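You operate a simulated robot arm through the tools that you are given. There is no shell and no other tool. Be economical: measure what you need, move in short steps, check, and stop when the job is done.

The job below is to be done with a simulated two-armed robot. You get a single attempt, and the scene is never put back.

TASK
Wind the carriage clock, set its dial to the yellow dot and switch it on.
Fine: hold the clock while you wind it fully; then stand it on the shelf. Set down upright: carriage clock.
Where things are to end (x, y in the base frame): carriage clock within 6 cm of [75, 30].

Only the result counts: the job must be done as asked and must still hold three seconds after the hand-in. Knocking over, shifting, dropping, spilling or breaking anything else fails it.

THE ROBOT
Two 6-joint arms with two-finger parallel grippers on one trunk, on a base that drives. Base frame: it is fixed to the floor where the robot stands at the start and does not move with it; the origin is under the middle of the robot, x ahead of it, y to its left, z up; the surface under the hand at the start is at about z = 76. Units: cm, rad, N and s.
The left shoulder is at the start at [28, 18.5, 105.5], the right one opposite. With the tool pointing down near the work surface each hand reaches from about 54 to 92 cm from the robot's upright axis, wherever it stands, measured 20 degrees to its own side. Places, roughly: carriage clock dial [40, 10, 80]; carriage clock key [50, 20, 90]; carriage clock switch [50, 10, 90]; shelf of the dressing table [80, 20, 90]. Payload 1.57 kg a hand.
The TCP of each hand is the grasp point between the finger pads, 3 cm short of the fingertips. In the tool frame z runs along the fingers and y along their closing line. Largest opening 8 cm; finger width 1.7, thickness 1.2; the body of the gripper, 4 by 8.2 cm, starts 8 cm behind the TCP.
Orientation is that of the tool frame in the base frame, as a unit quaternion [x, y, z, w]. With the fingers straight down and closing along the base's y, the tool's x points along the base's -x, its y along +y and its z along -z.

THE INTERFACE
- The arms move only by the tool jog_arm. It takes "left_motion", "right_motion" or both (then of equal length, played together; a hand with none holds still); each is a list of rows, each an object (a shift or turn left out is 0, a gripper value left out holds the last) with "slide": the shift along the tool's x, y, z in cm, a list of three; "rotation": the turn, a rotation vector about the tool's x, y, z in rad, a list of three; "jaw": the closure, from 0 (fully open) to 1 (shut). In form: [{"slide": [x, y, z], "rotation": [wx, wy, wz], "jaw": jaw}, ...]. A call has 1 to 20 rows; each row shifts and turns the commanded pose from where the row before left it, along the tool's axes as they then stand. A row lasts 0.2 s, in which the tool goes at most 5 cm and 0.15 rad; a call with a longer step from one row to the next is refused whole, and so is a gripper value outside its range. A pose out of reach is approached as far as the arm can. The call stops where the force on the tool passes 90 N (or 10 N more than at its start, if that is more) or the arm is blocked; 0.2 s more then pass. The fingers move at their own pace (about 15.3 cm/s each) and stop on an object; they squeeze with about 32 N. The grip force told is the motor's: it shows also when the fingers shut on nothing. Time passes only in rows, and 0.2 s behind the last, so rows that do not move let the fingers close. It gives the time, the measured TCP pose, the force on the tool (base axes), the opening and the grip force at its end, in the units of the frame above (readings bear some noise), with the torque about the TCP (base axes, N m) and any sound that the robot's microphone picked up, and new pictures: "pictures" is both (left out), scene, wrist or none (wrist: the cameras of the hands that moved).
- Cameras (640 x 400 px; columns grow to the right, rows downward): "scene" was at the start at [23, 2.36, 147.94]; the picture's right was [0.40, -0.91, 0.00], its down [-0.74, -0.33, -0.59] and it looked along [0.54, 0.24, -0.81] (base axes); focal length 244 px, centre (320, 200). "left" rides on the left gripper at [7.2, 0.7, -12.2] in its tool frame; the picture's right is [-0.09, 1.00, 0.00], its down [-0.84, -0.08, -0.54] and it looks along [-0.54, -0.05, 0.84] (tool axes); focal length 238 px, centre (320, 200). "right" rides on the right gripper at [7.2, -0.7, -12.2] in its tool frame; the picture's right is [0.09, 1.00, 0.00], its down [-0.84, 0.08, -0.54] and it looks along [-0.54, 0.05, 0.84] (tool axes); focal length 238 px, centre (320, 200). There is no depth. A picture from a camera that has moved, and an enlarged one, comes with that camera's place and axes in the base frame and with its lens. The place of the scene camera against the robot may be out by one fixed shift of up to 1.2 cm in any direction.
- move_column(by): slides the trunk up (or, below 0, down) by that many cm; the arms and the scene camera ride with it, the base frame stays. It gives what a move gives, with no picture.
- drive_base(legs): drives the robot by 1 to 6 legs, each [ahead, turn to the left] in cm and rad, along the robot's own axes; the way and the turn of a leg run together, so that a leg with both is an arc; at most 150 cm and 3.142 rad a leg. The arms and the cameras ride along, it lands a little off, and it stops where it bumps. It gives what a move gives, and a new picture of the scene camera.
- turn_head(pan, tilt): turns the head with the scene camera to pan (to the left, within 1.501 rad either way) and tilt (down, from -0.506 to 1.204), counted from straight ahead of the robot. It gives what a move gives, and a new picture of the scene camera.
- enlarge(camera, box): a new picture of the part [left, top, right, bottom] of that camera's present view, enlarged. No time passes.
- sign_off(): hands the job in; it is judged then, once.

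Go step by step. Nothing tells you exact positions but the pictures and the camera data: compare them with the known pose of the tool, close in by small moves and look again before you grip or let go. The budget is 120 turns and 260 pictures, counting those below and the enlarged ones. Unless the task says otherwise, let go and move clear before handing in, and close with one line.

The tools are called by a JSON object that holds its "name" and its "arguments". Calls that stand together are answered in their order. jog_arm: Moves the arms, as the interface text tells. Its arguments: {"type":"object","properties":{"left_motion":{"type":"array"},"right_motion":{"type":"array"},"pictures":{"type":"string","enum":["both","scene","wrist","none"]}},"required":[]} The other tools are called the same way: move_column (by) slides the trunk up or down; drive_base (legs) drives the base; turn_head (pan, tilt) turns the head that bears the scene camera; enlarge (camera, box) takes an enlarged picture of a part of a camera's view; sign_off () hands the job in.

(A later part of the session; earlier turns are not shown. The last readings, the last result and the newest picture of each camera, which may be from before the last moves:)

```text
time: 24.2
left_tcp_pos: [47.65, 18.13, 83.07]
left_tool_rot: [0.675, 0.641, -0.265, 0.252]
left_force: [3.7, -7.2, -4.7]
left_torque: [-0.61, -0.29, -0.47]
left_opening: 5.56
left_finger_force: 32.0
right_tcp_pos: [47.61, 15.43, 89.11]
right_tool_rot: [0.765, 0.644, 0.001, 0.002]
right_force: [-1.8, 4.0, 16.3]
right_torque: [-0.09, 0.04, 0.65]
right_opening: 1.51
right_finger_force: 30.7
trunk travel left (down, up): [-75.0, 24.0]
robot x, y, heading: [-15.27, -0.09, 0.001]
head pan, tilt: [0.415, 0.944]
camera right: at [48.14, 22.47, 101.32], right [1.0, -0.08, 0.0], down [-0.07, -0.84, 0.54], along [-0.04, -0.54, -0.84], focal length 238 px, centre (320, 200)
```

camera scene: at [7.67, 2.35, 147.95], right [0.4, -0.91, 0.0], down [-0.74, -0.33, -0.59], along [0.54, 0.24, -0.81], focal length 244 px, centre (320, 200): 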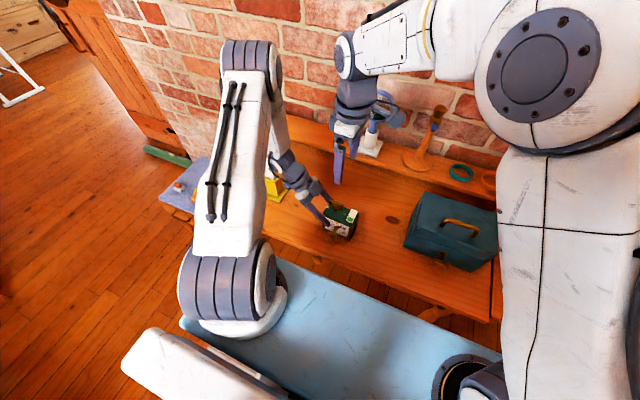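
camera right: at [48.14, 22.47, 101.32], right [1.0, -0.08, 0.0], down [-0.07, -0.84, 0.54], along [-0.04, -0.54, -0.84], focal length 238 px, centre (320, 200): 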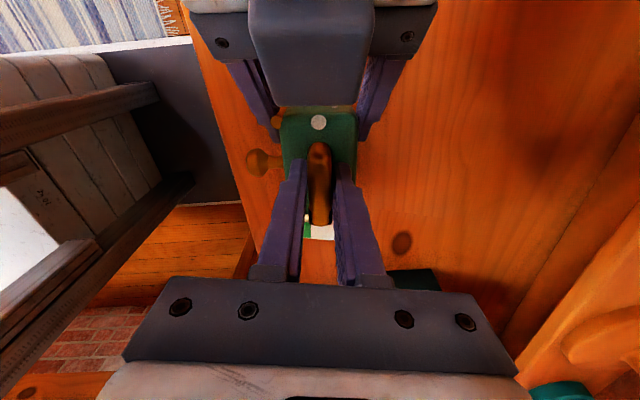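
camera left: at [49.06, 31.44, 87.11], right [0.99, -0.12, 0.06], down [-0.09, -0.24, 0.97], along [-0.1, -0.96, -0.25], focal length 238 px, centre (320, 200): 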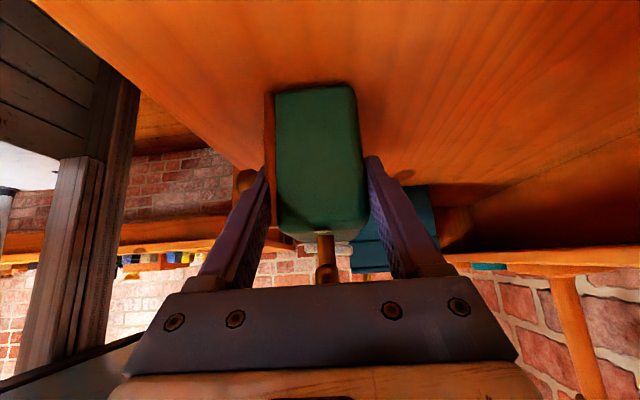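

Torque has risen to 0.65 N·m and the bow no longer follows: that is the stop, at half a turn (green dot). I undo the overtravel, open, rise, and look at the key.

{"name": "jog_arm", "arguments": {"right_motion": [{"rotation": [0, 0, -0.12]}, {"jaw": 0}, {"jaw": 0}, {"slide": [0, 0, -4]}, {"slide": [0, 0, -4]}], "pictures": "wrist"}}

{"name": "enlarge", "arguments": {"camera": "scene", "box": [310, 185, 370, 245]}}

{"name": "enlarge", "arguments": {"camera": "right", "box": [260, 80, 380, 220]}}

```text
time: 25.4
left_tcp_pos: [47.74, 17.95, 83.13]
left_tool_rot: [0.674, 0.641, -0.266, 0.252]
left_force: [-2.0, 0.0, 1.8]
left_torque: [0.18, -0.04, 0.05]
left_opening: 5.59
left_finger_force: 32.0
right_tcp_pos: [47.45, 15.25, 96.79]
right_tool_rot: [0.725, 0.689, 0.0, 0.0]
right_force: [0.5, -0.3, -0.1]
right_torque: [-0.01, 0.02, -0.01]
right_opening: 8.0
right_finger_force: 0.0
trunk travel left (down, up): [-75.0, 24.0]
robot x, y, heading: [-15.46, 0.08, 0.002]
head pan, tilt: [0.415, 0.944]
camera right: at [47.25, 22.5, 109.01], right [1.0, 0.04, 0.0], down [0.03, -0.84, 0.54], along [0.02, -0.54, -0.84], focal length 238 px, centre (320, 200)
```

right: 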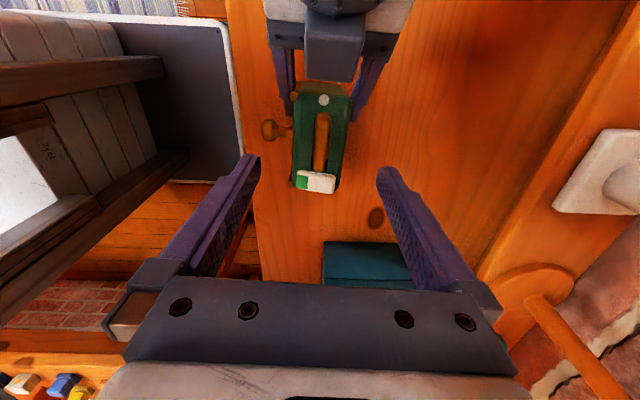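

```text
6.67 times, centred on (340, 215) of scene
camera zoom: at [7.73, 2.38, 147.93], right [0.4, -0.91, 0.0], down [-0.74, -0.33, -0.59], along [0.54, 0.24, -0.81], focal length 1629 px, centre (187, 100)
```

zoom: 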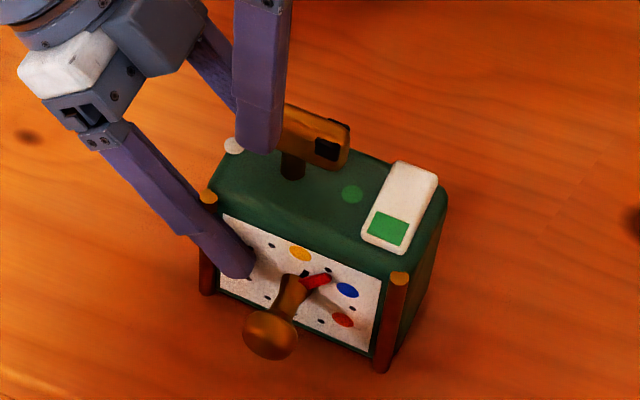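

```text
2.86 times, centred on (320, 150) of right
camera zoom: at [47.25, 22.5, 109.01], right [1.0, 0.04, 0.0], down [0.03, -0.84, 0.54], along [0.02, -0.54, -0.84], focal length 681 px, centre (320, 343)
```

zoom: 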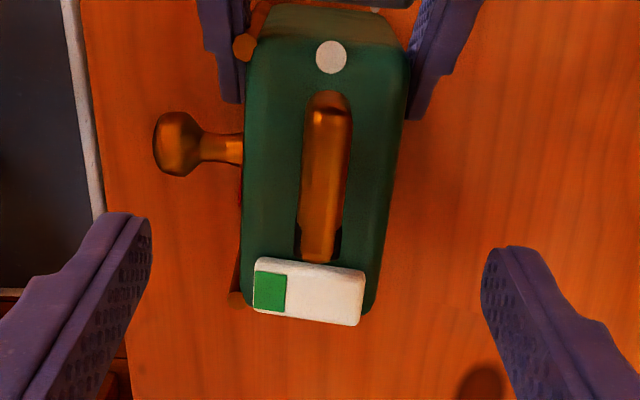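

The key's black mark now points to the green dot: fully wound, no spring-back. Next the dial: bulb knob at about (41.55, 13.95, 80.85). I'll bring the right hand above it, leaning 30° to the right, so it ends vertical after the 30° turn.

{"name": "jog_arm", "arguments": {"right_motion": [{"slide": [-0.5, -1, -3]}, {"slide": [-3.3, -2.5, -1]}, {"slide": [-3.3, -2.5, -1]}, {"rotation": [0, 0, -0.1428]}, {"rotation": [0, 0, -0.1428]}, {"rotation": [0, 0, -0.1428]}, {"rotation": [0, 0, -0.1428]}, {"rotation": [0, 0, -0.1428]}, {"rotation": [0, 0, -0.1428]}, {"rotation": [0, 0, -0.1428]}, {"rotation": [0, 0, -0.1428]}, {"rotation": [0, 0, -0.1428]}, {"rotation": [0, 0, -0.1428]}, {"rotation": [0, 0, -0.1428]}, {"rotation": [-0.131, 0, 0]}, {"rotation": [-0.131, 0, 0]}, {"rotation": [-0.131, 0, 0]}, {"rotation": [-0.131, 0, 0]}], "pictures": "both"}}

```text
time: 29.2
left_tcp_pos: [47.64, 18.07, 83.02]
left_tool_rot: [0.675, 0.641, -0.266, 0.252]
left_force: [0.5, -0.3, -0.4]
left_torque: [0.09, -0.04, 0.0]
left_opening: 5.56
left_finger_force: 31.3
right_tcp_pos: [41.21, 8.59, 102.3]
right_tool_rot: [0.025, 0.966, 0.259, 0.006]
right_force: [0.3, -0.7, 0.3]
right_torque: [0.04, 0.0, 0.02]
right_opening: 7.99
right_finger_force: 0.1
trunk travel left (down, up): [-75.0, 24.0]
robot x, y, heading: [-14.97, -0.28, 0.002]
head pan, tilt: [0.415, 0.944]
camera scene: at [7.72, 2.38, 147.94], right [0.4, -0.91, 0.0], down [-0.74, -0.33, -0.59], along [0.54, 0.24, -0.81], focal length 244 px, centre (320, 200)
camera right: at [33.76, 2.3, 112.34], right [-0.05, 0.87, 0.5], down [0.82, -0.25, 0.51], along [0.56, 0.44, -0.7], focal length 238 px, centre (320, 200)
```

scene: 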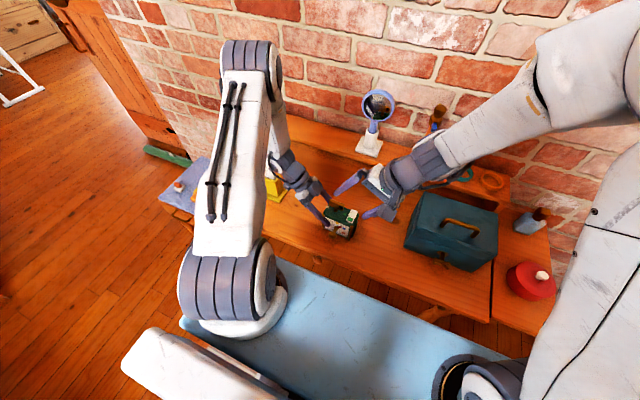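
right: 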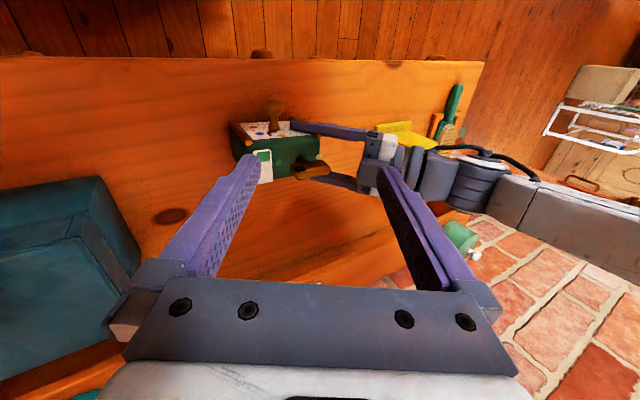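

Now descend along the tool toward the knob: pre-grasp 6 cm short of it, then check.

{"name": "jog_arm", "arguments": {"right_motion": [{"slide": [0, -1.5, 3.7]}, {"slide": [0, -1.5, 3.7]}, {"slide": [0, -1.5, 3.7]}, {"slide": [-0.1, -1.55, 3.65]}, {}], "pictures": "wrist"}}

{"name": "enlarge", "arguments": {"camera": "scene", "box": [300, 165, 390, 255]}}

{"name": "enlarge", "arguments": {"camera": "right", "box": [230, 60, 380, 210]}}

```text
time: 30.4
left_tcp_pos: [47.76, 17.98, 83.03]
left_tool_rot: [0.674, 0.641, -0.265, 0.253]
left_force: [0.4, 1.3, -0.1]
left_torque: [0.07, 0.0, 0.0]
left_opening: 5.55
left_finger_force: 32.0
right_tcp_pos: [41.31, 10.77, 86.16]
right_tool_rot: [0.025, 0.965, 0.26, 0.007]
right_force: [0.8, -0.7, 0.0]
right_torque: [-0.01, 0.02, 0.0]
right_opening: 7.98
right_finger_force: 0.0
trunk travel left (down, up): [-75.0, 24.0]
robot x, y, heading: [-15.1, -0.22, -0.001]
head pan, tilt: [0.415, 0.944]
camera right: at [33.78, 4.36, 96.43], right [-0.05, 0.87, 0.5], down [0.82, -0.25, 0.51], along [0.56, 0.44, -0.7], focal length 238 px, centre (320, 200)
```

right: 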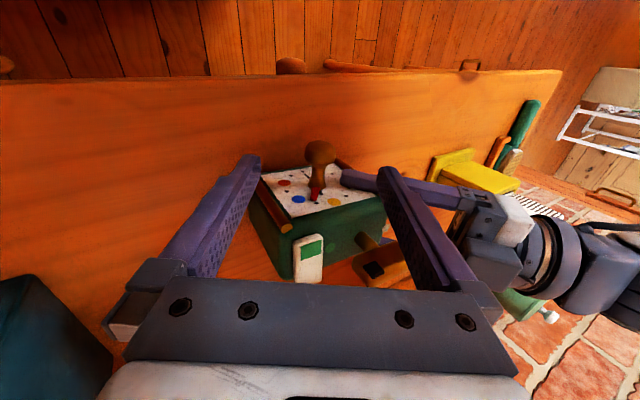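

```text
4.44 times, centred on (345, 210) of scene
camera zoom: at [7.73, 2.38, 147.93], right [0.4, -0.91, 0.0], down [-0.74, -0.33, -0.59], along [0.54, 0.24, -0.81], focal length 1086 px, centre (209, 156)
```

zoom: 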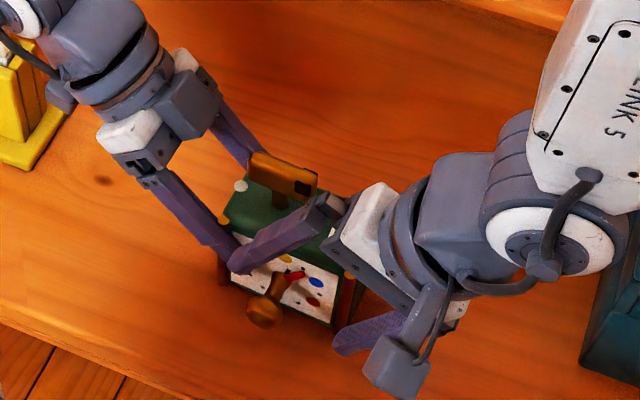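

```text
2.67 times, centred on (305, 135) of right
camera zoom: at [33.78, 4.36, 96.43], right [-0.05, 0.87, 0.5], down [0.82, -0.25, 0.51], along [0.56, 0.44, -0.7], focal length 636 px, centre (360, 373)
```

zoom: 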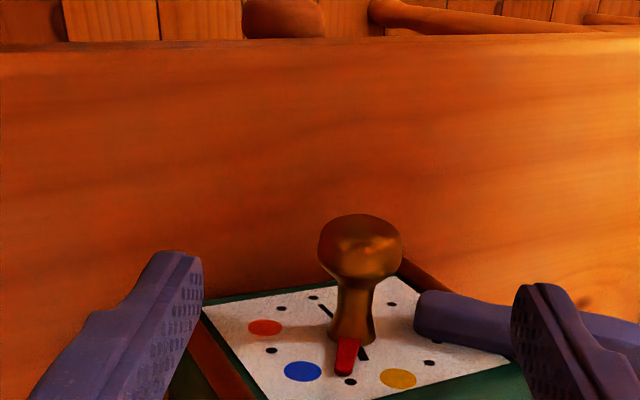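

The knob is where predicted (41.5, 13.9, 80.85). Advance and grip it.

{"name": "jog_arm", "arguments": {"right_motion": [{"slide": [-0.03, 0.05, 2.8]}, {"slide": [-0.03, 0.05, 2.8]}, {"jaw": 1}, {"jaw": 1}, {"jaw": 1}], "pictures": "wrist"}}

{"name": "enlarge", "arguments": {"camera": "right", "box": [230, 90, 410, 270]}}

```text
time: 31.6
left_tcp_pos: [47.68, 18.1, 83.01]
left_tool_rot: [0.675, 0.64, -0.266, 0.252]
left_force: [-4.1, 12.8, 8.0]
left_torque: [-0.06, 0.51, -0.8]
left_opening: 5.61
left_finger_force: 32.1
right_tcp_pos: [41.22, 13.54, 81.45]
right_tool_rot: [0.027, 0.966, 0.258, 0.006]
right_force: [4.0, -13.0, -9.2]
right_torque: [-0.12, 0.29, -0.18]
right_opening: 2.56
right_finger_force: 32.6
trunk travel left (down, up): [-75.0, 24.0]
robot x, y, heading: [-15.49, -0.03, -0.003]
head pan, tilt: [0.415, 0.944]
camera right: at [33.81, 7.29, 91.74], right [-0.04, 0.87, 0.49], down [0.83, -0.25, 0.51], along [0.56, 0.43, -0.71], focal length 238 px, centre (320, 200)
```

right: 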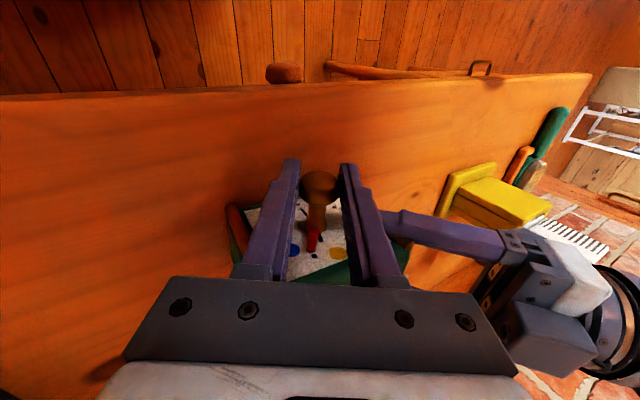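

```text
2.22 times, centred on (320, 180) of right
camera zoom: at [33.81, 7.29, 91.74], right [-0.04, 0.87, 0.49], down [0.83, -0.25, 0.51], along [0.56, 0.43, -0.71], focal length 530 px, centre (320, 244)
```

zoom: 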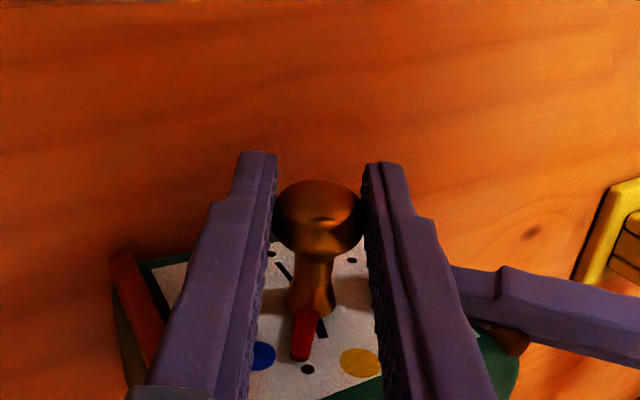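

Knob gripped. Turn 30° counter-clockwise, orbiting about the knob axis.

{"name": "jog_arm", "arguments": {"right_motion": [{"slide": [0, -0.03, 0], "rotation": [0.1, 0, 0]}, {"slide": [0, 0.05, 0], "rotation": [0.1, 0, 0]}, {"slide": [0, 0.05, 0], "rotation": [0.1, 0, 0]}, {"slide": [0, 0.05, 0], "rotation": [0.1, 0, 0]}, {"slide": [0, 0.05, 0], "rotation": [0.1, 0, 0]}, {}], "pictures": "wrist"}}

{"name": "enlarge", "arguments": {"camera": "right", "box": [230, 90, 410, 270]}}

{"name": "enlarge", "arguments": {"camera": "scene", "box": [310, 185, 370, 245]}}

```text
time: 33.0
left_tcp_pos: [47.6, 17.96, 83.0]
left_tool_rot: [0.675, 0.639, -0.267, 0.252]
left_force: [-11.3, 13.8, 2.5]
left_torque: [0.43, -0.24, -1.05]
left_opening: 5.58
left_finger_force: 32.1
right_tcp_pos: [41.2, 13.88, 81.44]
right_tool_rot: [0.024, 0.999, 0.044, -0.007]
right_force: [10.2, -12.2, -0.1]
right_torque: [-0.07, 0.63, -0.21]
right_opening: 2.55
right_finger_force: 32.3
right hand out of reach, approached as far as the arm can: row 4
trunk travel left (down, up): [-75.0, 24.0]
robot x, y, heading: [-15.43, 0.05, 0.002]
head pan, tilt: [0.415, 0.944]
camera right: at [34.17, 12.51, 93.67], right [-0.04, 1.0, 0.09], down [0.85, -0.01, 0.53], along [0.53, 0.1, -0.84], focal length 238 px, centre (320, 200)
```

right: 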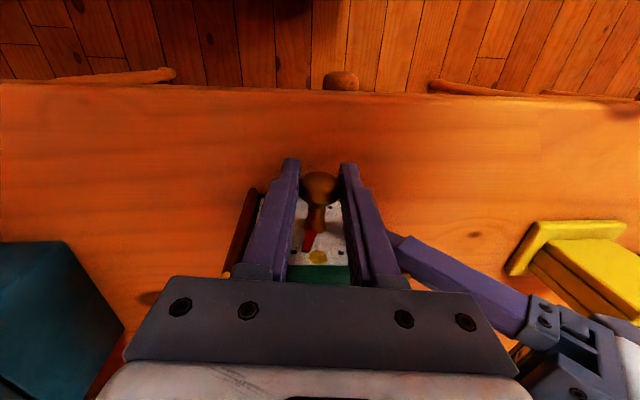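

```text
2.22 times, centred on (320, 180) of right
camera zoom: at [34.17, 12.51, 93.67], right [-0.04, 1.0, 0.09], down [0.85, -0.01, 0.53], along [0.53, 0.1, -0.84], focal length 530 px, centre (320, 244)
```

zoom: 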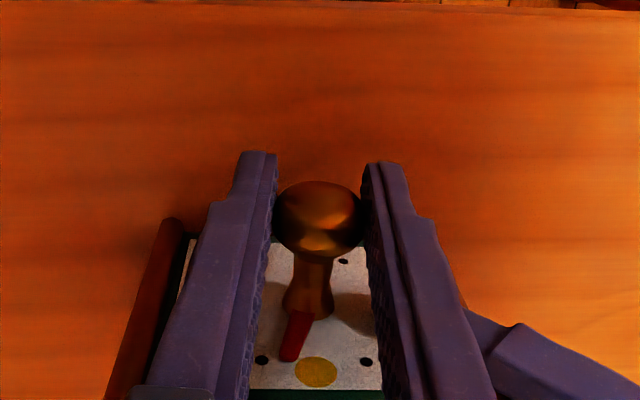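

```text
6.67 times, centred on (340, 215) of scene
camera zoom: at [7.7, 2.37, 147.94], right [0.4, -0.91, 0.0], down [-0.74, -0.33, -0.59], along [0.54, 0.24, -0.81], focal length 1629 px, centre (187, 100)
```

zoom: 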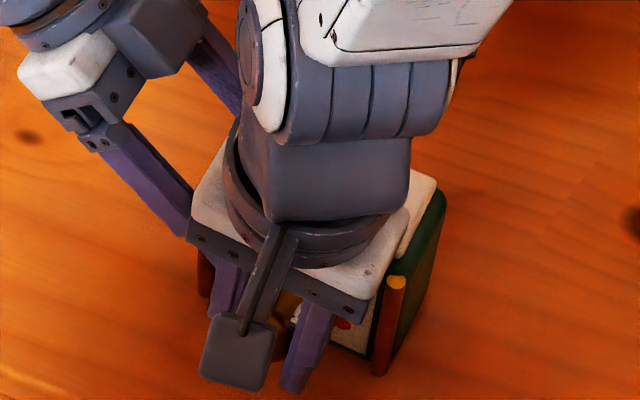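

The pointer moved about 15° (partial slip), and still needs about 15° more. I open, lean the hand back, and re-grip for another stroke.

{"name": "jog_arm", "arguments": {"right_motion": [{"jaw": 0.4}, {"jaw": 0.4}, {"slide": [0, -0.06, 0], "rotation": [-0.13, 0, 0]}, {"slide": [0, -0.06, 0], "rotation": [-0.13, 0, 0]}, {"slide": [0, -0.06, 0], "rotation": [-0.13, 0, 0]}, {}, {"jaw": 1}, {"jaw": 1}, {"jaw": 1}], "pictures": "wrist"}}

{"name": "enlarge", "arguments": {"camera": "right", "box": [230, 90, 410, 270]}}

```text
time: 35.0
left_tcp_pos: [47.7, 17.97, 83.1]
left_tool_rot: [0.675, 0.64, -0.266, 0.251]
left_force: [-1.5, 4.3, 0.2]
left_torque: [0.2, -0.03, -0.26]
left_opening: 5.59
left_finger_force: 31.9
right_tcp_pos: [40.45, 13.84, 81.29]
right_tool_rot: [0.025, 0.98, 0.194, -0.018]
right_force: [1.5, -5.1, -0.2]
right_torque: [-0.03, 0.06, -0.17]
right_opening: 2.58
right_finger_force: 31.9
right hand out of reach, approached as far as the arm can: row 4
trunk travel left (down, up): [-75.0, 24.0]
robot x, y, heading: [-15.15, 0.21, -0.001]
head pan, tilt: [0.415, 0.944]
camera right: at [33.69, 8.81, 92.71], right [-0.04, 0.92, 0.38], down [0.85, -0.17, 0.49], along [0.52, 0.34, -0.78], focal length 238 px, centre (320, 200)
```

right: 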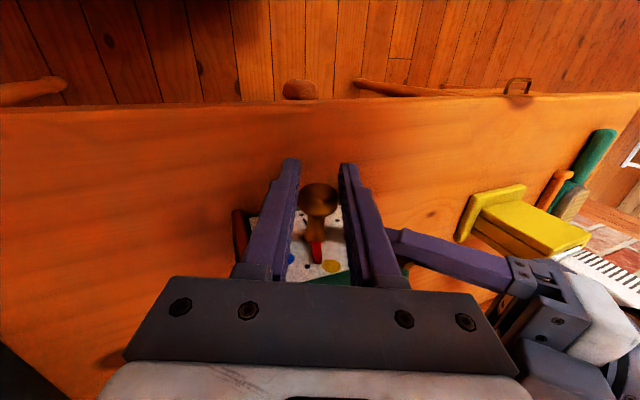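

```text
2.22 times, centred on (320, 180) of right
camera zoom: at [33.69, 8.81, 92.71], right [-0.04, 0.92, 0.38], down [0.85, -0.17, 0.49], along [0.52, 0.34, -0.78], focal length 530 px, centre (320, 244)
```

zoom: 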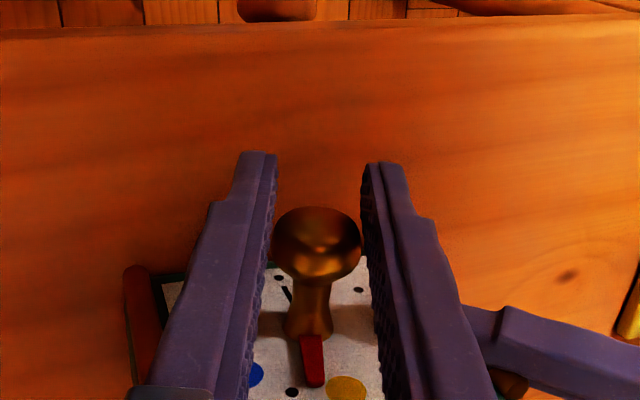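

Gripped again; pointer is midway between 1 o'clock and yellow. Turn about 0.35 rad more.

{"name": "jog_arm", "arguments": {"right_motion": [{"slide": [0, 0.05, 0], "rotation": [0.12, 0, 0]}, {"slide": [0, 0.05, 0], "rotation": [0.12, 0, 0]}, {"slide": [0, 0.05, 0], "rotation": [0.1, 0, 0]}, {}], "pictures": "wrist"}}

{"name": "enlarge", "arguments": {"camera": "right", "box": [230, 90, 410, 270]}}

```text
time: 36.0
left_tcp_pos: [47.49, 18.01, 83.1]
left_tool_rot: [0.676, 0.64, -0.266, 0.251]
left_force: [-19.4, 17.0, 2.9]
left_torque: [0.39, 0.26, -1.68]
left_opening: 5.6
left_finger_force: 31.8
right_tcp_pos: [40.26, 14.17, 81.45]
right_tool_rot: [0.02, 0.998, 0.052, -0.03]
right_force: [19.3, -17.3, 0.3]
right_torque: [0.03, -0.04, -0.19]
right_opening: 2.57
right_finger_force: 32.3
right hand out of reach, approached as far as the arm can: row 3
trunk travel left (down, up): [-75.0, 24.0]
robot x, y, heading: [-14.98, 0.01, -0.003]
head pan, tilt: [0.415, 0.944]
camera right: at [33.83, 12.38, 93.94], right [-0.05, 0.99, 0.11], down [0.87, -0.01, 0.49], along [0.49, 0.12, -0.86], focal length 238 px, centre (320, 200)
```

right: 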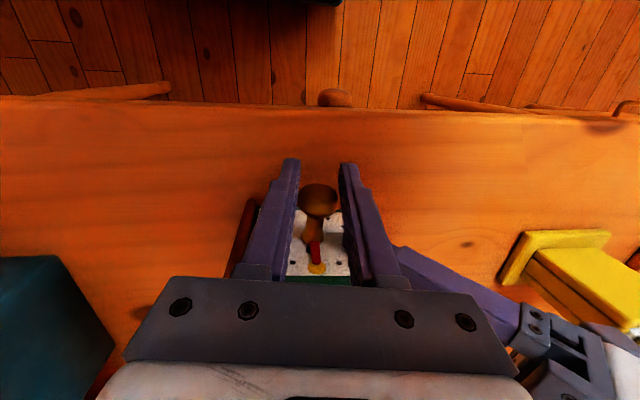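

```text
2.22 times, centred on (320, 180) of right
camera zoom: at [33.83, 12.38, 93.94], right [-0.05, 0.99, 0.11], down [0.87, -0.01, 0.49], along [0.49, 0.12, -0.86], focal length 530 px, centre (320, 244)
```

zoom: 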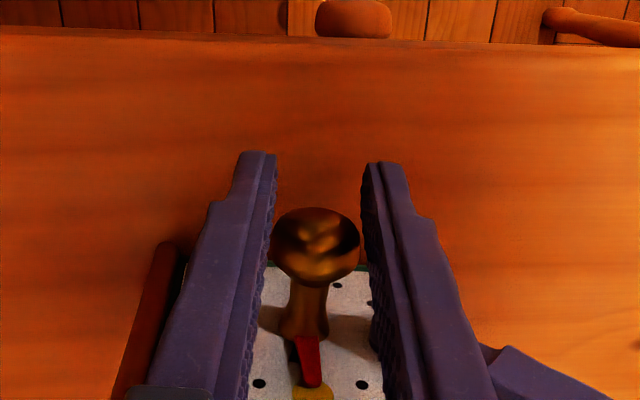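

The pointer now appears on yellow. Release, back off along the tool and verify.

{"name": "jog_arm", "arguments": {"right_motion": [{"jaw": 0.4}, {"jaw": 0}, {"slide": [0, 0, -3]}, {"slide": [0, 0, -4]}, {"slide": [0, -3, -4]}, {"slide": [0, -4, -3]}, {"slide": [0, -4, -2]}], "pictures": "wrist"}}

{"name": "enlarge", "arguments": {"camera": "scene", "box": [315, 195, 365, 245]}}

{"name": "enlarge", "arguments": {"camera": "right", "box": [260, 60, 420, 200]}}

```text
time: 37.6
left_tcp_pos: [47.76, 18.0, 83.02]
left_tool_rot: [0.674, 0.641, -0.265, 0.252]
left_force: [-0.6, 0.0, -0.9]
left_torque: [0.05, 0.05, 0.05]
left_opening: 5.58
left_finger_force: 32.1
right_tcp_pos: [40.61, 1.62, 95.94]
right_tool_rot: [0.019, 0.998, 0.052, -0.03]
right_force: [-0.7, -0.1, -0.8]
right_torque: [-0.04, -0.02, 0.02]
right_opening: 7.99
right_finger_force: 0.0
trunk travel left (down, up): [-75.0, 24.0]
robot x, y, heading: [-15.46, 0.03, 0.002]
head pan, tilt: [0.415, 0.944]
camera right: at [34.14, -0.09, 108.37], right [-0.05, 0.99, 0.11], down [0.87, -0.01, 0.49], along [0.49, 0.12, -0.86], focal length 238 px, centre (320, 200)
```

right: 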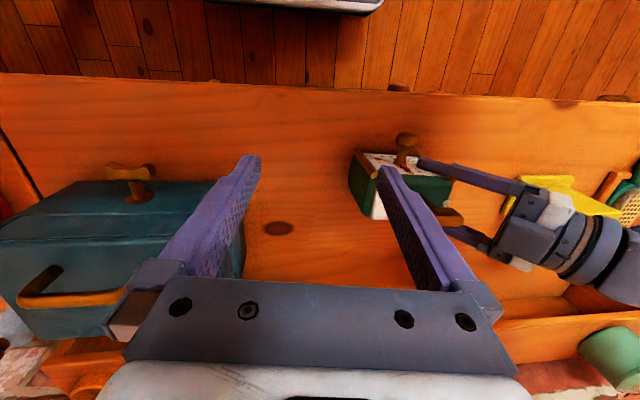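

```text
8.00 times, centred on (340, 220) of scene
camera zoom: at [7.72, 2.39, 147.93], right [0.4, -0.91, 0.0], down [-0.74, -0.33, -0.59], along [0.54, 0.24, -0.81], focal length 1955 px, centre (160, 40)
```

zoom: 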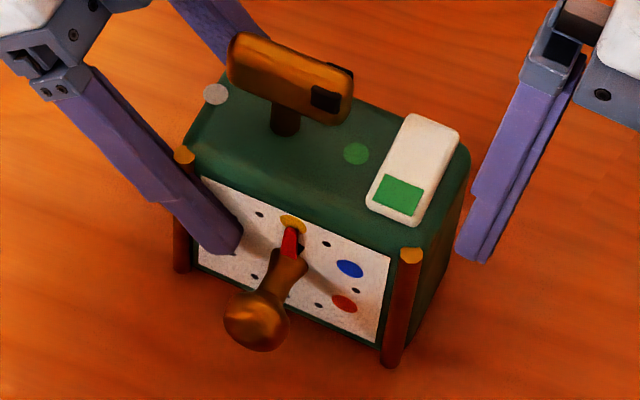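

```text
2.86 times, centred on (340, 130) of right
camera zoom: at [34.14, -0.09, 108.37], right [-0.05, 0.99, 0.11], down [0.87, -0.01, 0.49], along [0.49, 0.12, -0.86], focal length 681 px, centre (263, 400)
```

zoom: 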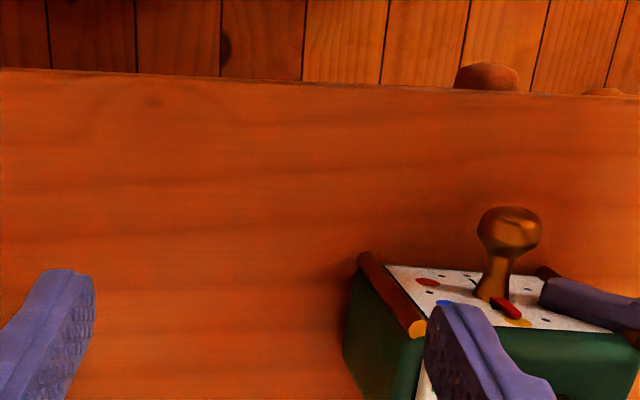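

The pointer is on the yellow dot. Now the switch: I straighten the right hand, close it, and take a close look at the rocker first.

{"name": "jog_arm", "arguments": {"right_motion": [{"rotation": [0.104, -0.06, 0], "jaw": 1}, {"slide": [0, 3.7, -1.3]}, {"slide": [0, 3.7, -1.3]}, {}], "pictures": "wrist"}}

{"name": "enlarge", "arguments": {"camera": "right", "box": [260, 100, 380, 220]}}

```text
time: 38.6
left_tcp_pos: [47.75, 18.04, 82.97]
left_tool_rot: [0.675, 0.641, -0.266, 0.252]
left_force: [1.1, -0.4, 1.0]
left_torque: [0.11, 0.0, -0.04]
left_opening: 5.57
left_finger_force: 32.0
right_tcp_pos: [40.81, 9.16, 98.49]
right_tool_rot: [0.021, 1.0, 0.0, -0.001]
right_force: [-0.1, -0.3, -0.1]
right_torque: [-0.04, -0.02, 0.04]
right_opening: 0.0
right_finger_force: 21.3
trunk travel left (down, up): [-75.0, 24.0]
robot x, y, heading: [-15.54, -0.34, -0.005]
head pan, tilt: [0.415, 0.944]
camera right: at [33.67, 8.76, 110.65], right [-0.05, 1.0, 0.0], down [0.84, 0.04, 0.54], along [0.54, 0.03, -0.84], focal length 238 px, centre (320, 200)
```

right: 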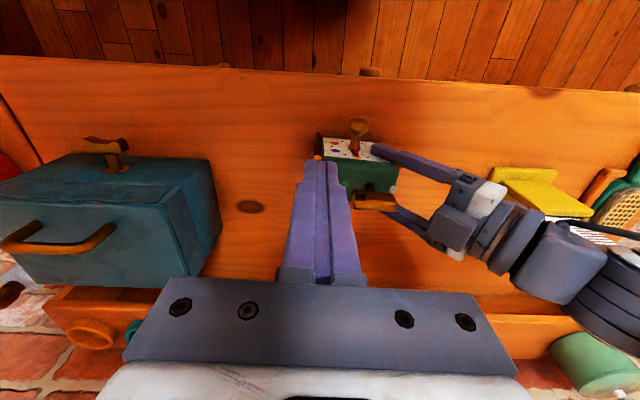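

```text
3.33 times, centred on (320, 160) of right
camera zoom: at [33.67, 8.76, 110.65], right [-0.05, 1.0, 0.0], down [0.84, 0.04, 0.54], along [0.54, 0.03, -0.84], focal length 794 px, centre (320, 333)
```

zoom: 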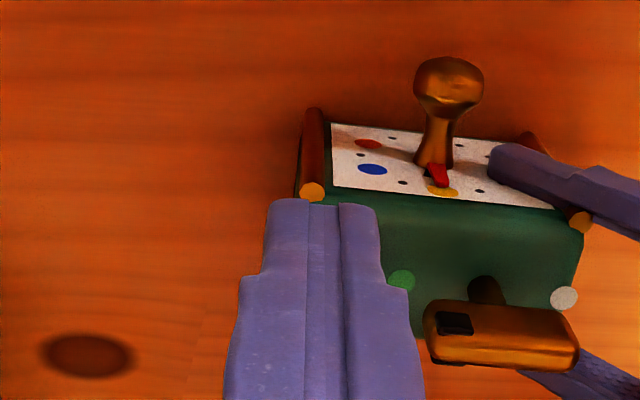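

Pointer confirmed on yellow. The fingers hide the switch, so I shift the hand right for a look.

{"name": "jog_arm", "arguments": {"right_motion": [{"slide": [0, -4, 1]}, {"slide": [0, -2, 3]}], "pictures": "wrist"}}

{"name": "enlarge", "arguments": {"camera": "right", "box": [330, 120, 430, 220]}}

{"name": "enlarge", "arguments": {"camera": "scene", "box": [340, 200, 370, 230]}}

```text
time: 39.2
left_tcp_pos: [47.7, 18.12, 83.12]
left_tool_rot: [0.674, 0.641, -0.265, 0.252]
left_force: [0.0, -0.5, 0.0]
left_torque: [0.11, -0.01, -0.01]
left_opening: 5.59
left_finger_force: 32.1
right_tcp_pos: [40.43, 2.85, 94.76]
right_tool_rot: [0.019, 1.0, 0.001, -0.001]
right_force: [-0.7, 0.0, -0.8]
right_torque: [0.0, -0.03, 0.02]
right_opening: 0.01
right_finger_force: 20.8
trunk travel left (down, up): [-75.0, 24.0]
robot x, y, heading: [-15.35, -0.05, 0.002]
head pan, tilt: [0.415, 0.944]
camera right: at [33.38, 2.48, 106.95], right [-0.05, 1.0, 0.0], down [0.84, 0.04, 0.54], along [0.54, 0.03, -0.84], focal length 238 px, centre (320, 200)
```

right: 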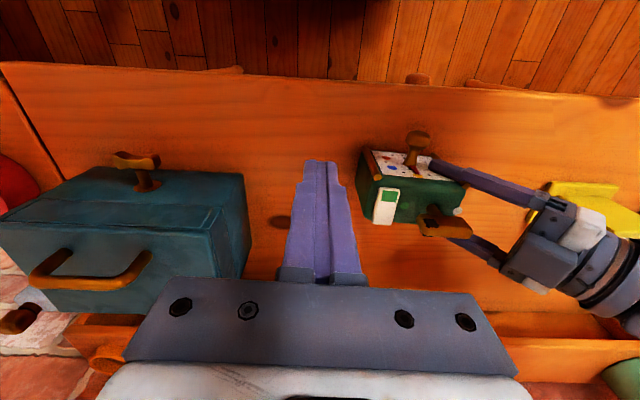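

```text
4.00 times, centred on (380, 170) of right
camera zoom: at [33.38, 2.48, 106.95], right [-0.05, 1.0, 0.0], down [0.84, 0.04, 0.54], along [0.54, 0.03, -0.84], focal length 953 px, centre (80, 320)
```

zoom: 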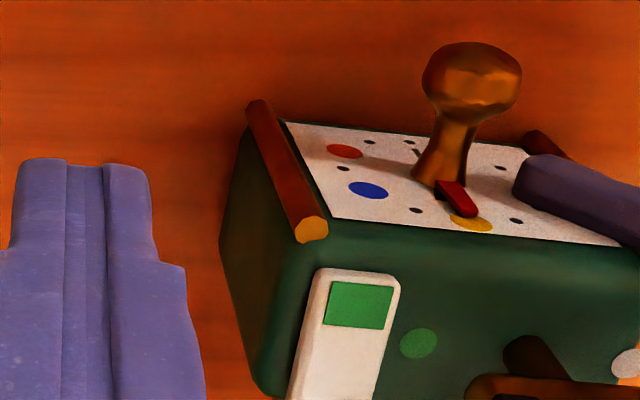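

```text
13.33 times, centred on (355, 215) of scene
camera zoom: at [7.7, 2.37, 147.94], right [0.4, -0.91, 0.0], down [-0.74, -0.33, -0.59], along [0.54, 0.24, -0.81], focal length 3258 px, centre (-147, 0)
```

zoom: 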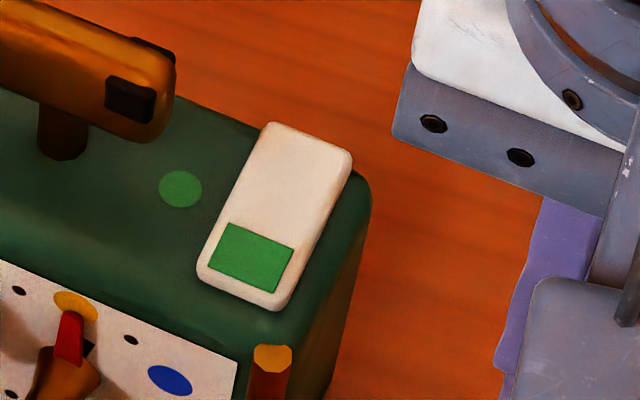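

I take it as a rocker; the green end (≈45.8, 10.3) is "on". Move the closed fingertips above it.

{"name": "jog_arm", "arguments": {"right_motion": [{"slide": [-1.7, 2.55, 0]}, {"slide": [-1.65, 2.55, 0]}, {"slide": [-1.65, 2.55, 0]}, {"slide": [0, 0, 2.5]}, {"slide": [0, 0, 1.5]}, {}], "pictures": "wrist"}}

{"name": "enlarge", "arguments": {"camera": "scene", "box": [320, 180, 380, 240]}}

{"name": "enlarge", "arguments": {"camera": "right", "box": [250, 100, 390, 240]}}

```text
time: 40.6
left_tcp_pos: [47.61, 18.02, 82.99]
left_tool_rot: [0.675, 0.641, -0.265, 0.252]
left_force: [-0.5, -0.7, 0.3]
left_torque: [0.11, 0.0, -0.02]
left_opening: 5.56
left_finger_force: 32.1
right_tcp_pos: [46.15, 10.2, 90.47]
right_tool_rot: [0.019, 1.0, 0.0, -0.002]
right_force: [0.6, 0.2, 0.1]
right_torque: [-0.01, 0.0, -0.03]
right_opening: 0.01
right_finger_force: 21.5
trunk travel left (down, up): [-75.0, 24.0]
robot x, y, heading: [-15.55, -0.08, -0.003]
head pan, tilt: [0.415, 0.944]
camera right: at [39.0, 9.85, 102.76], right [-0.05, 1.0, 0.0], down [0.84, 0.04, 0.54], along [0.54, 0.03, -0.84], focal length 238 px, centre (320, 200)
```

right: 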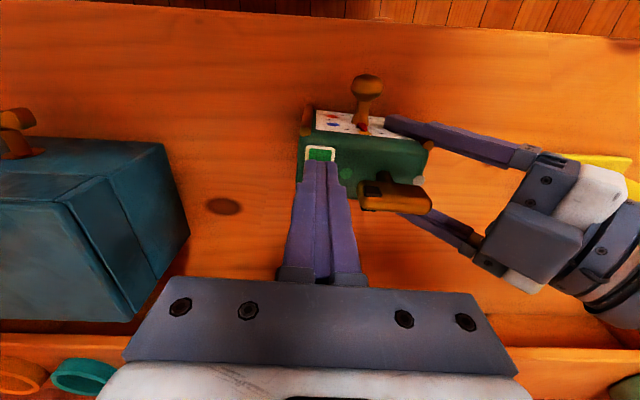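

```text
6.67 times, centred on (350, 210) of scene
camera zoom: at [7.72, 2.38, 147.94], right [0.4, -0.91, 0.0], down [-0.74, -0.33, -0.59], along [0.54, 0.24, -0.81], focal length 1629 px, centre (120, 133)
```

zoom: 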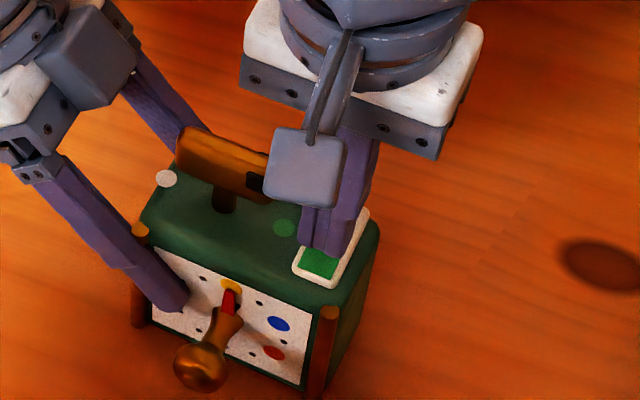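

```text
2.86 times, centred on (320, 170) of right
camera zoom: at [39.0, 9.85, 102.76], right [-0.05, 1.0, 0.0], down [0.84, 0.04, 0.54], along [0.54, 0.03, -0.84], focal length 681 px, centre (320, 286)
```

zoom: 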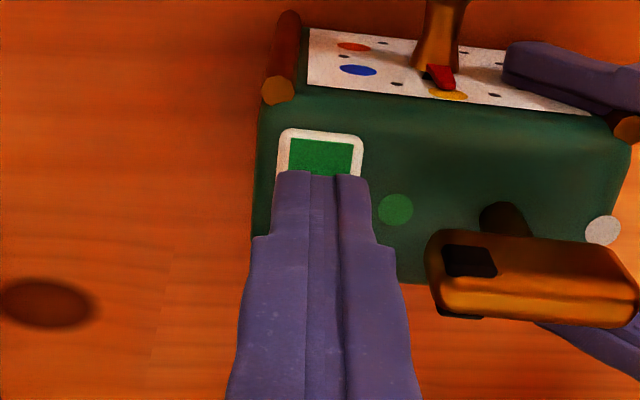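

Shift back 0.5 cm so the tips land on the green end, then press down in small steps.

{"name": "jog_arm", "arguments": {"right_motion": [{"slide": [0.5, 0, 0.5]}, {"slide": [0, 0, 0.3]}, {"slide": [0, 0, 0.3]}, {"slide": [0, 0, 0.2]}, {}], "pictures": "wrist"}}

{"name": "enlarge", "arguments": {"camera": "scene", "box": [330, 190, 370, 230]}}

```text
time: 41.8
left_tcp_pos: [47.66, 18.09, 83.05]
left_tool_rot: [0.674, 0.641, -0.265, 0.253]
left_force: [2.4, -1.8, -3.6]
left_torque: [0.37, 0.19, 0.14]
left_opening: 5.56
left_finger_force: 32.2
right_tcp_pos: [45.55, 10.28, 89.57]
right_tool_rot: [0.019, 1.0, 0.0, -0.001]
right_force: [-4.2, 0.8, 7.4]
right_torque: [-0.02, 0.05, 0.1]
right_opening: 0.02
right_finger_force: 21.6
trunk travel left (down, up): [-75.0, 24.0]
robot x, y, heading: [-15.11, 0.05, -0.002]
head pan, tilt: [0.415, 0.944]
camera right: at [38.35, 10.05, 101.67], right [-0.05, 1.0, 0.0], down [0.84, 0.04, 0.54], along [0.54, 0.03, -0.84], focal length 238 px, centre (320, 200)
```

right: 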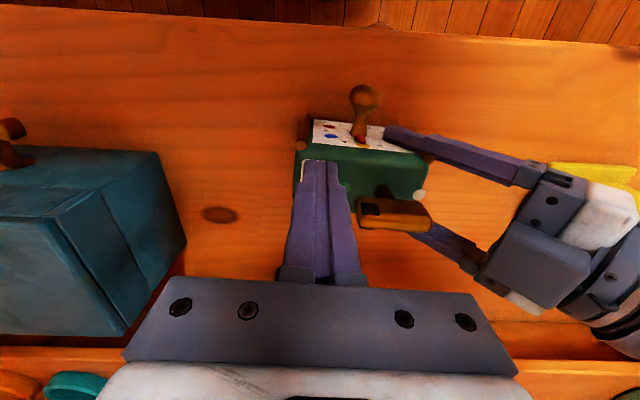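

```text
10.00 times, centred on (350, 210) of scene
camera zoom: at [7.7, 2.37, 147.95], right [0.4, -0.91, 0.0], down [-0.74, -0.33, -0.59], along [0.54, 0.24, -0.81], focal length 2444 px, centre (20, 100)
```

zoom: 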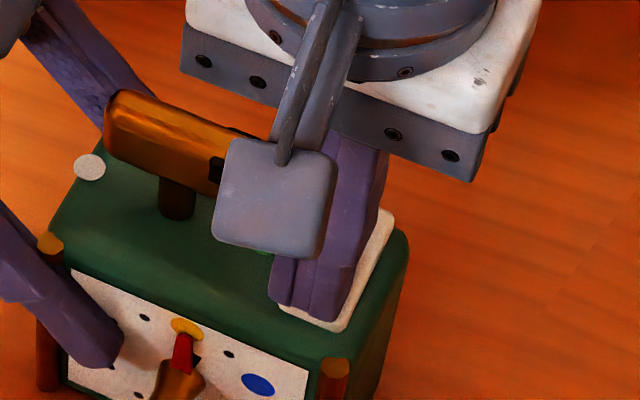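

Contact made (7 N). Press a bit more.

{"name": "jog_arm", "arguments": {"right_motion": [{"slide": [0, 0, 0.15]}, {"slide": [0, 0, 0.15]}, {"slide": [0, 0, 0.15]}, {}], "pictures": "none"}}

```text
time: 42.8
left_tcp_pos: [47.75, 18.02, 83.18]
left_tool_rot: [0.675, 0.641, -0.264, 0.252]
left_force: [13.5, -1.5, -24.7]
left_torque: [0.03, 0.42, 0.13]
left_opening: 5.59
left_finger_force: 32.0
right_tcp_pos: [45.52, 10.44, 89.53]
right_tool_rot: [0.019, 1.0, 0.001, 0.0]
right_force: [-17.6, -10.8, 64.7]
right_torque: [-0.47, -0.01, 0.54]
right_opening: 0.02
right_finger_force: 21.2
trunk travel left (down, up): [-75.0, 24.0]
robot x, y, heading: [-15.15, -0.04, 0.002]
head pan, tilt: [0.415, 0.944]
```

It is at a hard stop. Lift off and inspect the rocker.

{"name": "jog_arm", "arguments": {"right_motion": [{"slide": [0, 0, -1]}, {"slide": [0, 0, -4]}, {"slide": [0, -3, -2]}, {"slide": [0, -4, 0]}], "pictures": "wrist"}}

{"name": "enlarge", "arguments": {"camera": "scene", "box": [340, 200, 370, 230]}}

{"name": "enlarge", "arguments": {"camera": "right", "box": [310, 90, 430, 210]}}

```text
time: 43.8
left_tcp_pos: [47.71, 17.98, 83.18]
left_tool_rot: [0.675, 0.64, -0.265, 0.252]
left_force: [-0.3, -0.6, 0.1]
left_torque: [-0.16, -0.07, -0.05]
left_opening: 5.58
left_finger_force: 31.9
right_tcp_pos: [45.38, 3.6, 96.04]
right_tool_rot: [0.019, 1.0, 0.0, -0.002]
right_force: [0.0, -0.4, 0.4]
right_torque: [0.02, 0.01, 0.01]
right_opening: 0.02
right_finger_force: 20.9
trunk travel left (down, up): [-75.0, 24.0]
robot x, y, heading: [-15.37, -0.16, -0.001]
head pan, tilt: [0.415, 0.944]
camera right: at [38.29, 3.15, 108.34], right [-0.05, 1.0, 0.0], down [0.84, 0.04, 0.54], along [0.54, 0.03, -0.84], focal length 238 px, centre (320, 200)
```

right: 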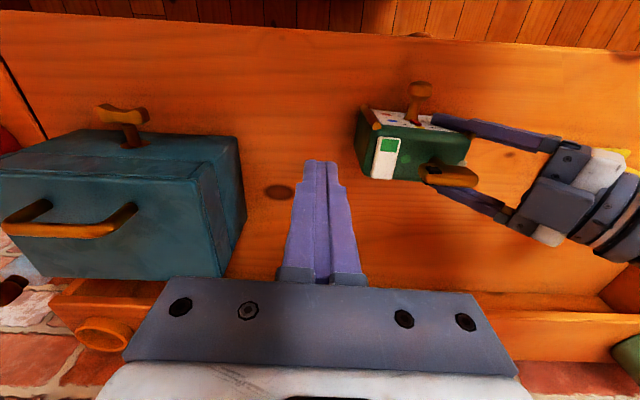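

```text
13.33 times, centred on (355, 215) of scene
camera zoom: at [7.72, 2.39, 147.93], right [0.4, -0.91, 0.0], down [-0.74, -0.33, -0.59], along [0.54, 0.24, -0.81], focal length 3258 px, centre (-147, 0)
```

zoom: 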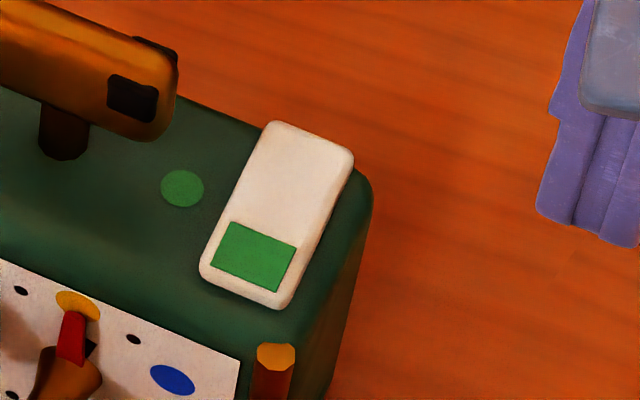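

```text
3.33 times, centred on (370, 150) of right
camera zoom: at [38.29, 3.15, 108.34], right [-0.05, 1.0, 0.0], down [0.84, 0.04, 0.54], along [0.54, 0.03, -0.84], focal length 794 px, centre (153, 367)
```

zoom: 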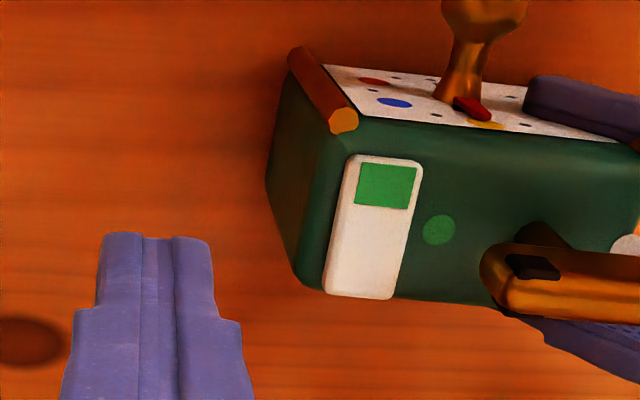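

I compare the same scene crop with the earlier one to tell whether the rocker tilt changed, plus a high zoom from the wrist.

{"name": "enlarge", "arguments": {"camera": "scene", "box": [325, 208, 360, 240]}}

{"name": "enlarge", "arguments": {"camera": "right", "box": [355, 120, 425, 190]}}

```text
12.50 times, centred on (342, 224) of scene
camera zoom: at [7.72, 2.39, 147.93], right [0.4, -0.91, 0.0], down [-0.74, -0.33, -0.59], along [0.54, 0.24, -0.81], focal length 3055 px, centre (39, -100)
```

zoom: 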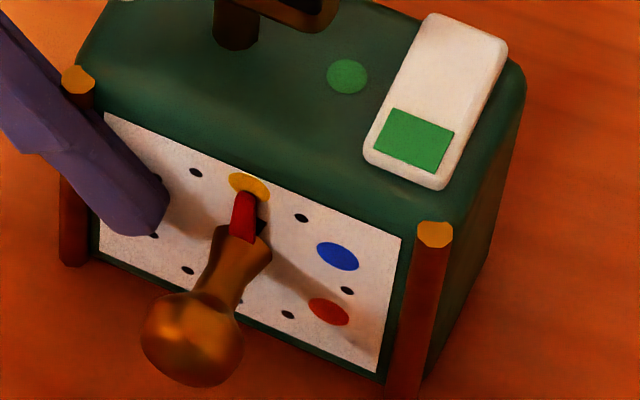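

```text
5.71 times, centred on (390, 155) of right
camera zoom: at [38.29, 3.15, 108.34], right [-0.05, 1.0, 0.0], down [0.84, 0.04, 0.54], along [0.54, 0.03, -0.84], focal length 1362 px, centre (-80, 457)
```

zoom: 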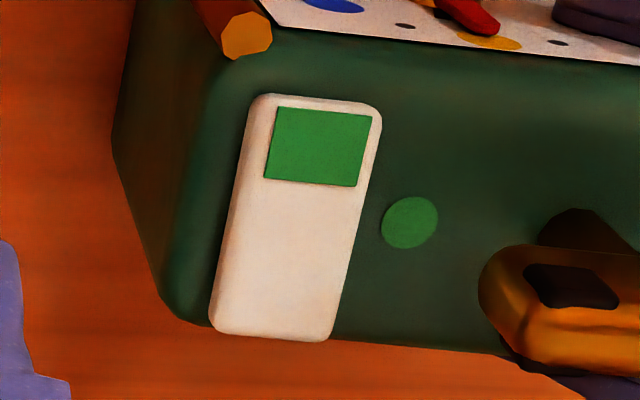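

The crops are inconclusive, so I get a low side view of the rocker with the right wrist camera: move right, then lean the hand so the camera looks across the clock top.

{"name": "jog_arm", "arguments": {"right_motion": [{"slide": [1.7, -3.2, 0]}, {"slide": [1.7, -3.2, 0]}, {"slide": [0, -3.2, 0]}, {"rotation": [-0.15, 0, 0]}, {"rotation": [-0.15, 0, 0]}, {"rotation": [-0.15, 0, 0]}, {"rotation": [-0.15, 0, 0]}, {"rotation": [-0.15, 0, 0]}, {"rotation": [-0.15, 0, 0]}, {"rotation": [-0.15, 0, 0]}], "pictures": "both"}}

```text
time: 46.0
left_tcp_pos: [47.71, 18.06, 83.12]
left_tool_rot: [0.674, 0.641, -0.265, 0.253]
left_force: [0.1, -1.1, -1.0]
left_torque: [-0.24, -0.1, -0.01]
left_opening: 5.54
left_finger_force: 32.2
right_tcp_pos: [41.63, -5.99, 96.15]
right_tool_rot: [0.019, 0.864, 0.503, 0.009]
right_force: [-0.7, -0.1, -0.2]
right_torque: [-0.01, 0.0, -0.01]
right_opening: 0.0
right_finger_force: 21.1
trunk travel left (down, up): [-75.0, 24.0]
robot x, y, heading: [-15.22, 0.53, -0.001]
head pan, tilt: [0.415, 0.944]
camera scene: at [7.7, 2.37, 147.94], right [0.4, -0.91, 0.0], down [-0.74, -0.33, -0.59], along [0.54, 0.24, -0.81], focal length 244 px, centre (320, 200)
camera right: at [34.0, -16.71, 101.53], right [-0.07, 0.5, 0.86], down [0.82, -0.47, 0.33], along [0.57, 0.73, -0.37], focal length 238 px, centre (320, 200)
```

scene: 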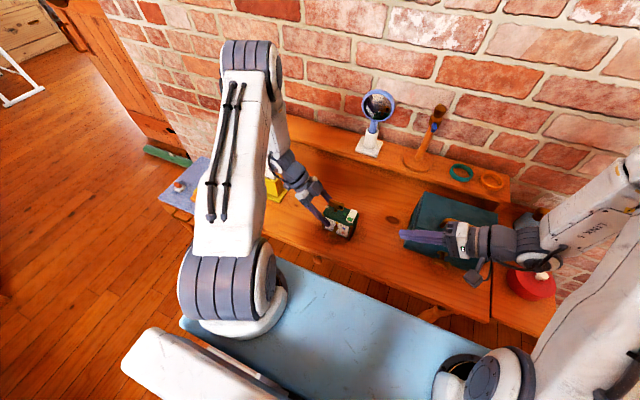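
right: 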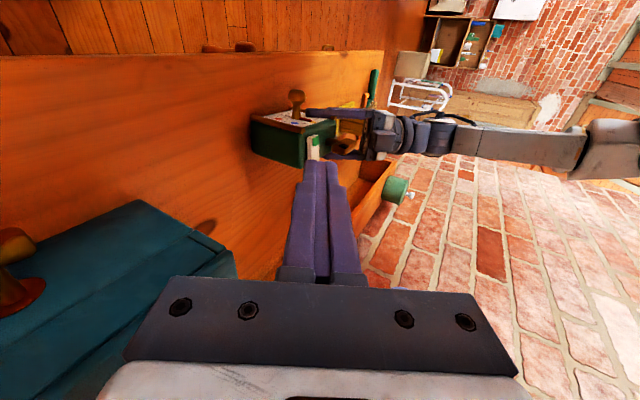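

{"name": "enlarge", "arguments": {"camera": "right", "box": [290, 125, 340, 175]}}

```text
8.00 times, centred on (315, 150) of right
camera zoom: at [34.0, -16.71, 101.53], right [-0.07, 0.5, 0.86], down [0.82, -0.47, 0.33], along [0.57, 0.73, -0.37], focal length 1907 px, centre (360, 600)
```

zoom: 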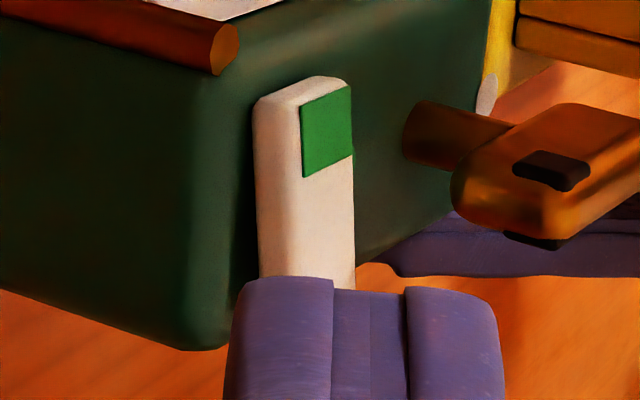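

The rear end of the rocker seems raised with a gap behind it (green end down). I shift the view slightly to see the whole rocker from the side.

{"name": "jog_arm", "arguments": {"right_motion": [{"slide": [-2, -0.5, -1]}, {"slide": [-2, -0.5, -1]}], "pictures": "none"}}

{"name": "enlarge", "arguments": {"camera": "right", "box": [270, 80, 370, 180]}}

```text
time: 46.6
left_tcp_pos: [47.68, 18.09, 83.02]
left_tool_rot: [0.675, 0.64, -0.266, 0.252]
left_force: [0.5, 0.3, 1.7]
left_torque: [-0.3, 0.02, -0.06]
left_opening: 5.57
left_finger_force: 32.6
right_tcp_pos: [45.62, -8.5, 96.01]
right_tool_rot: [0.017, 0.866, 0.5, 0.009]
right_force: [0.0, -0.3, 0.0]
right_torque: [-0.04, 0.01, 0.01]
right_opening: 0.0
right_finger_force: 21.1
trunk travel left (down, up): [-75.0, 24.0]
robot x, y, heading: [-15.2, -0.24, 0.0]
head pan, tilt: [0.415, 0.944]
```

```text
4.00 times, centred on (320, 130) of right
camera zoom: at [37.98, -19.2, 101.54], right [-0.07, 0.5, 0.86], down [0.82, -0.46, 0.34], along [0.57, 0.73, -0.38], focal length 953 px, centre (320, 480)
```

zoom: 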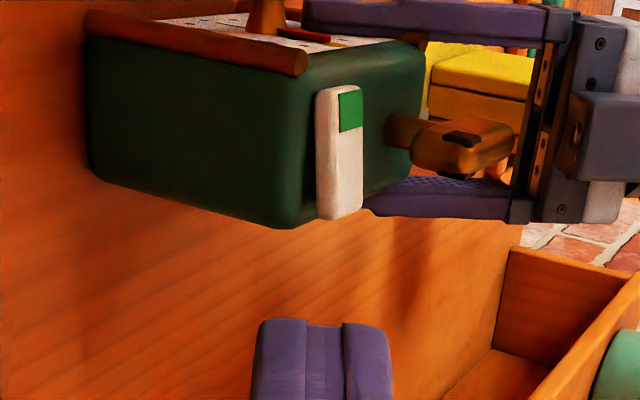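

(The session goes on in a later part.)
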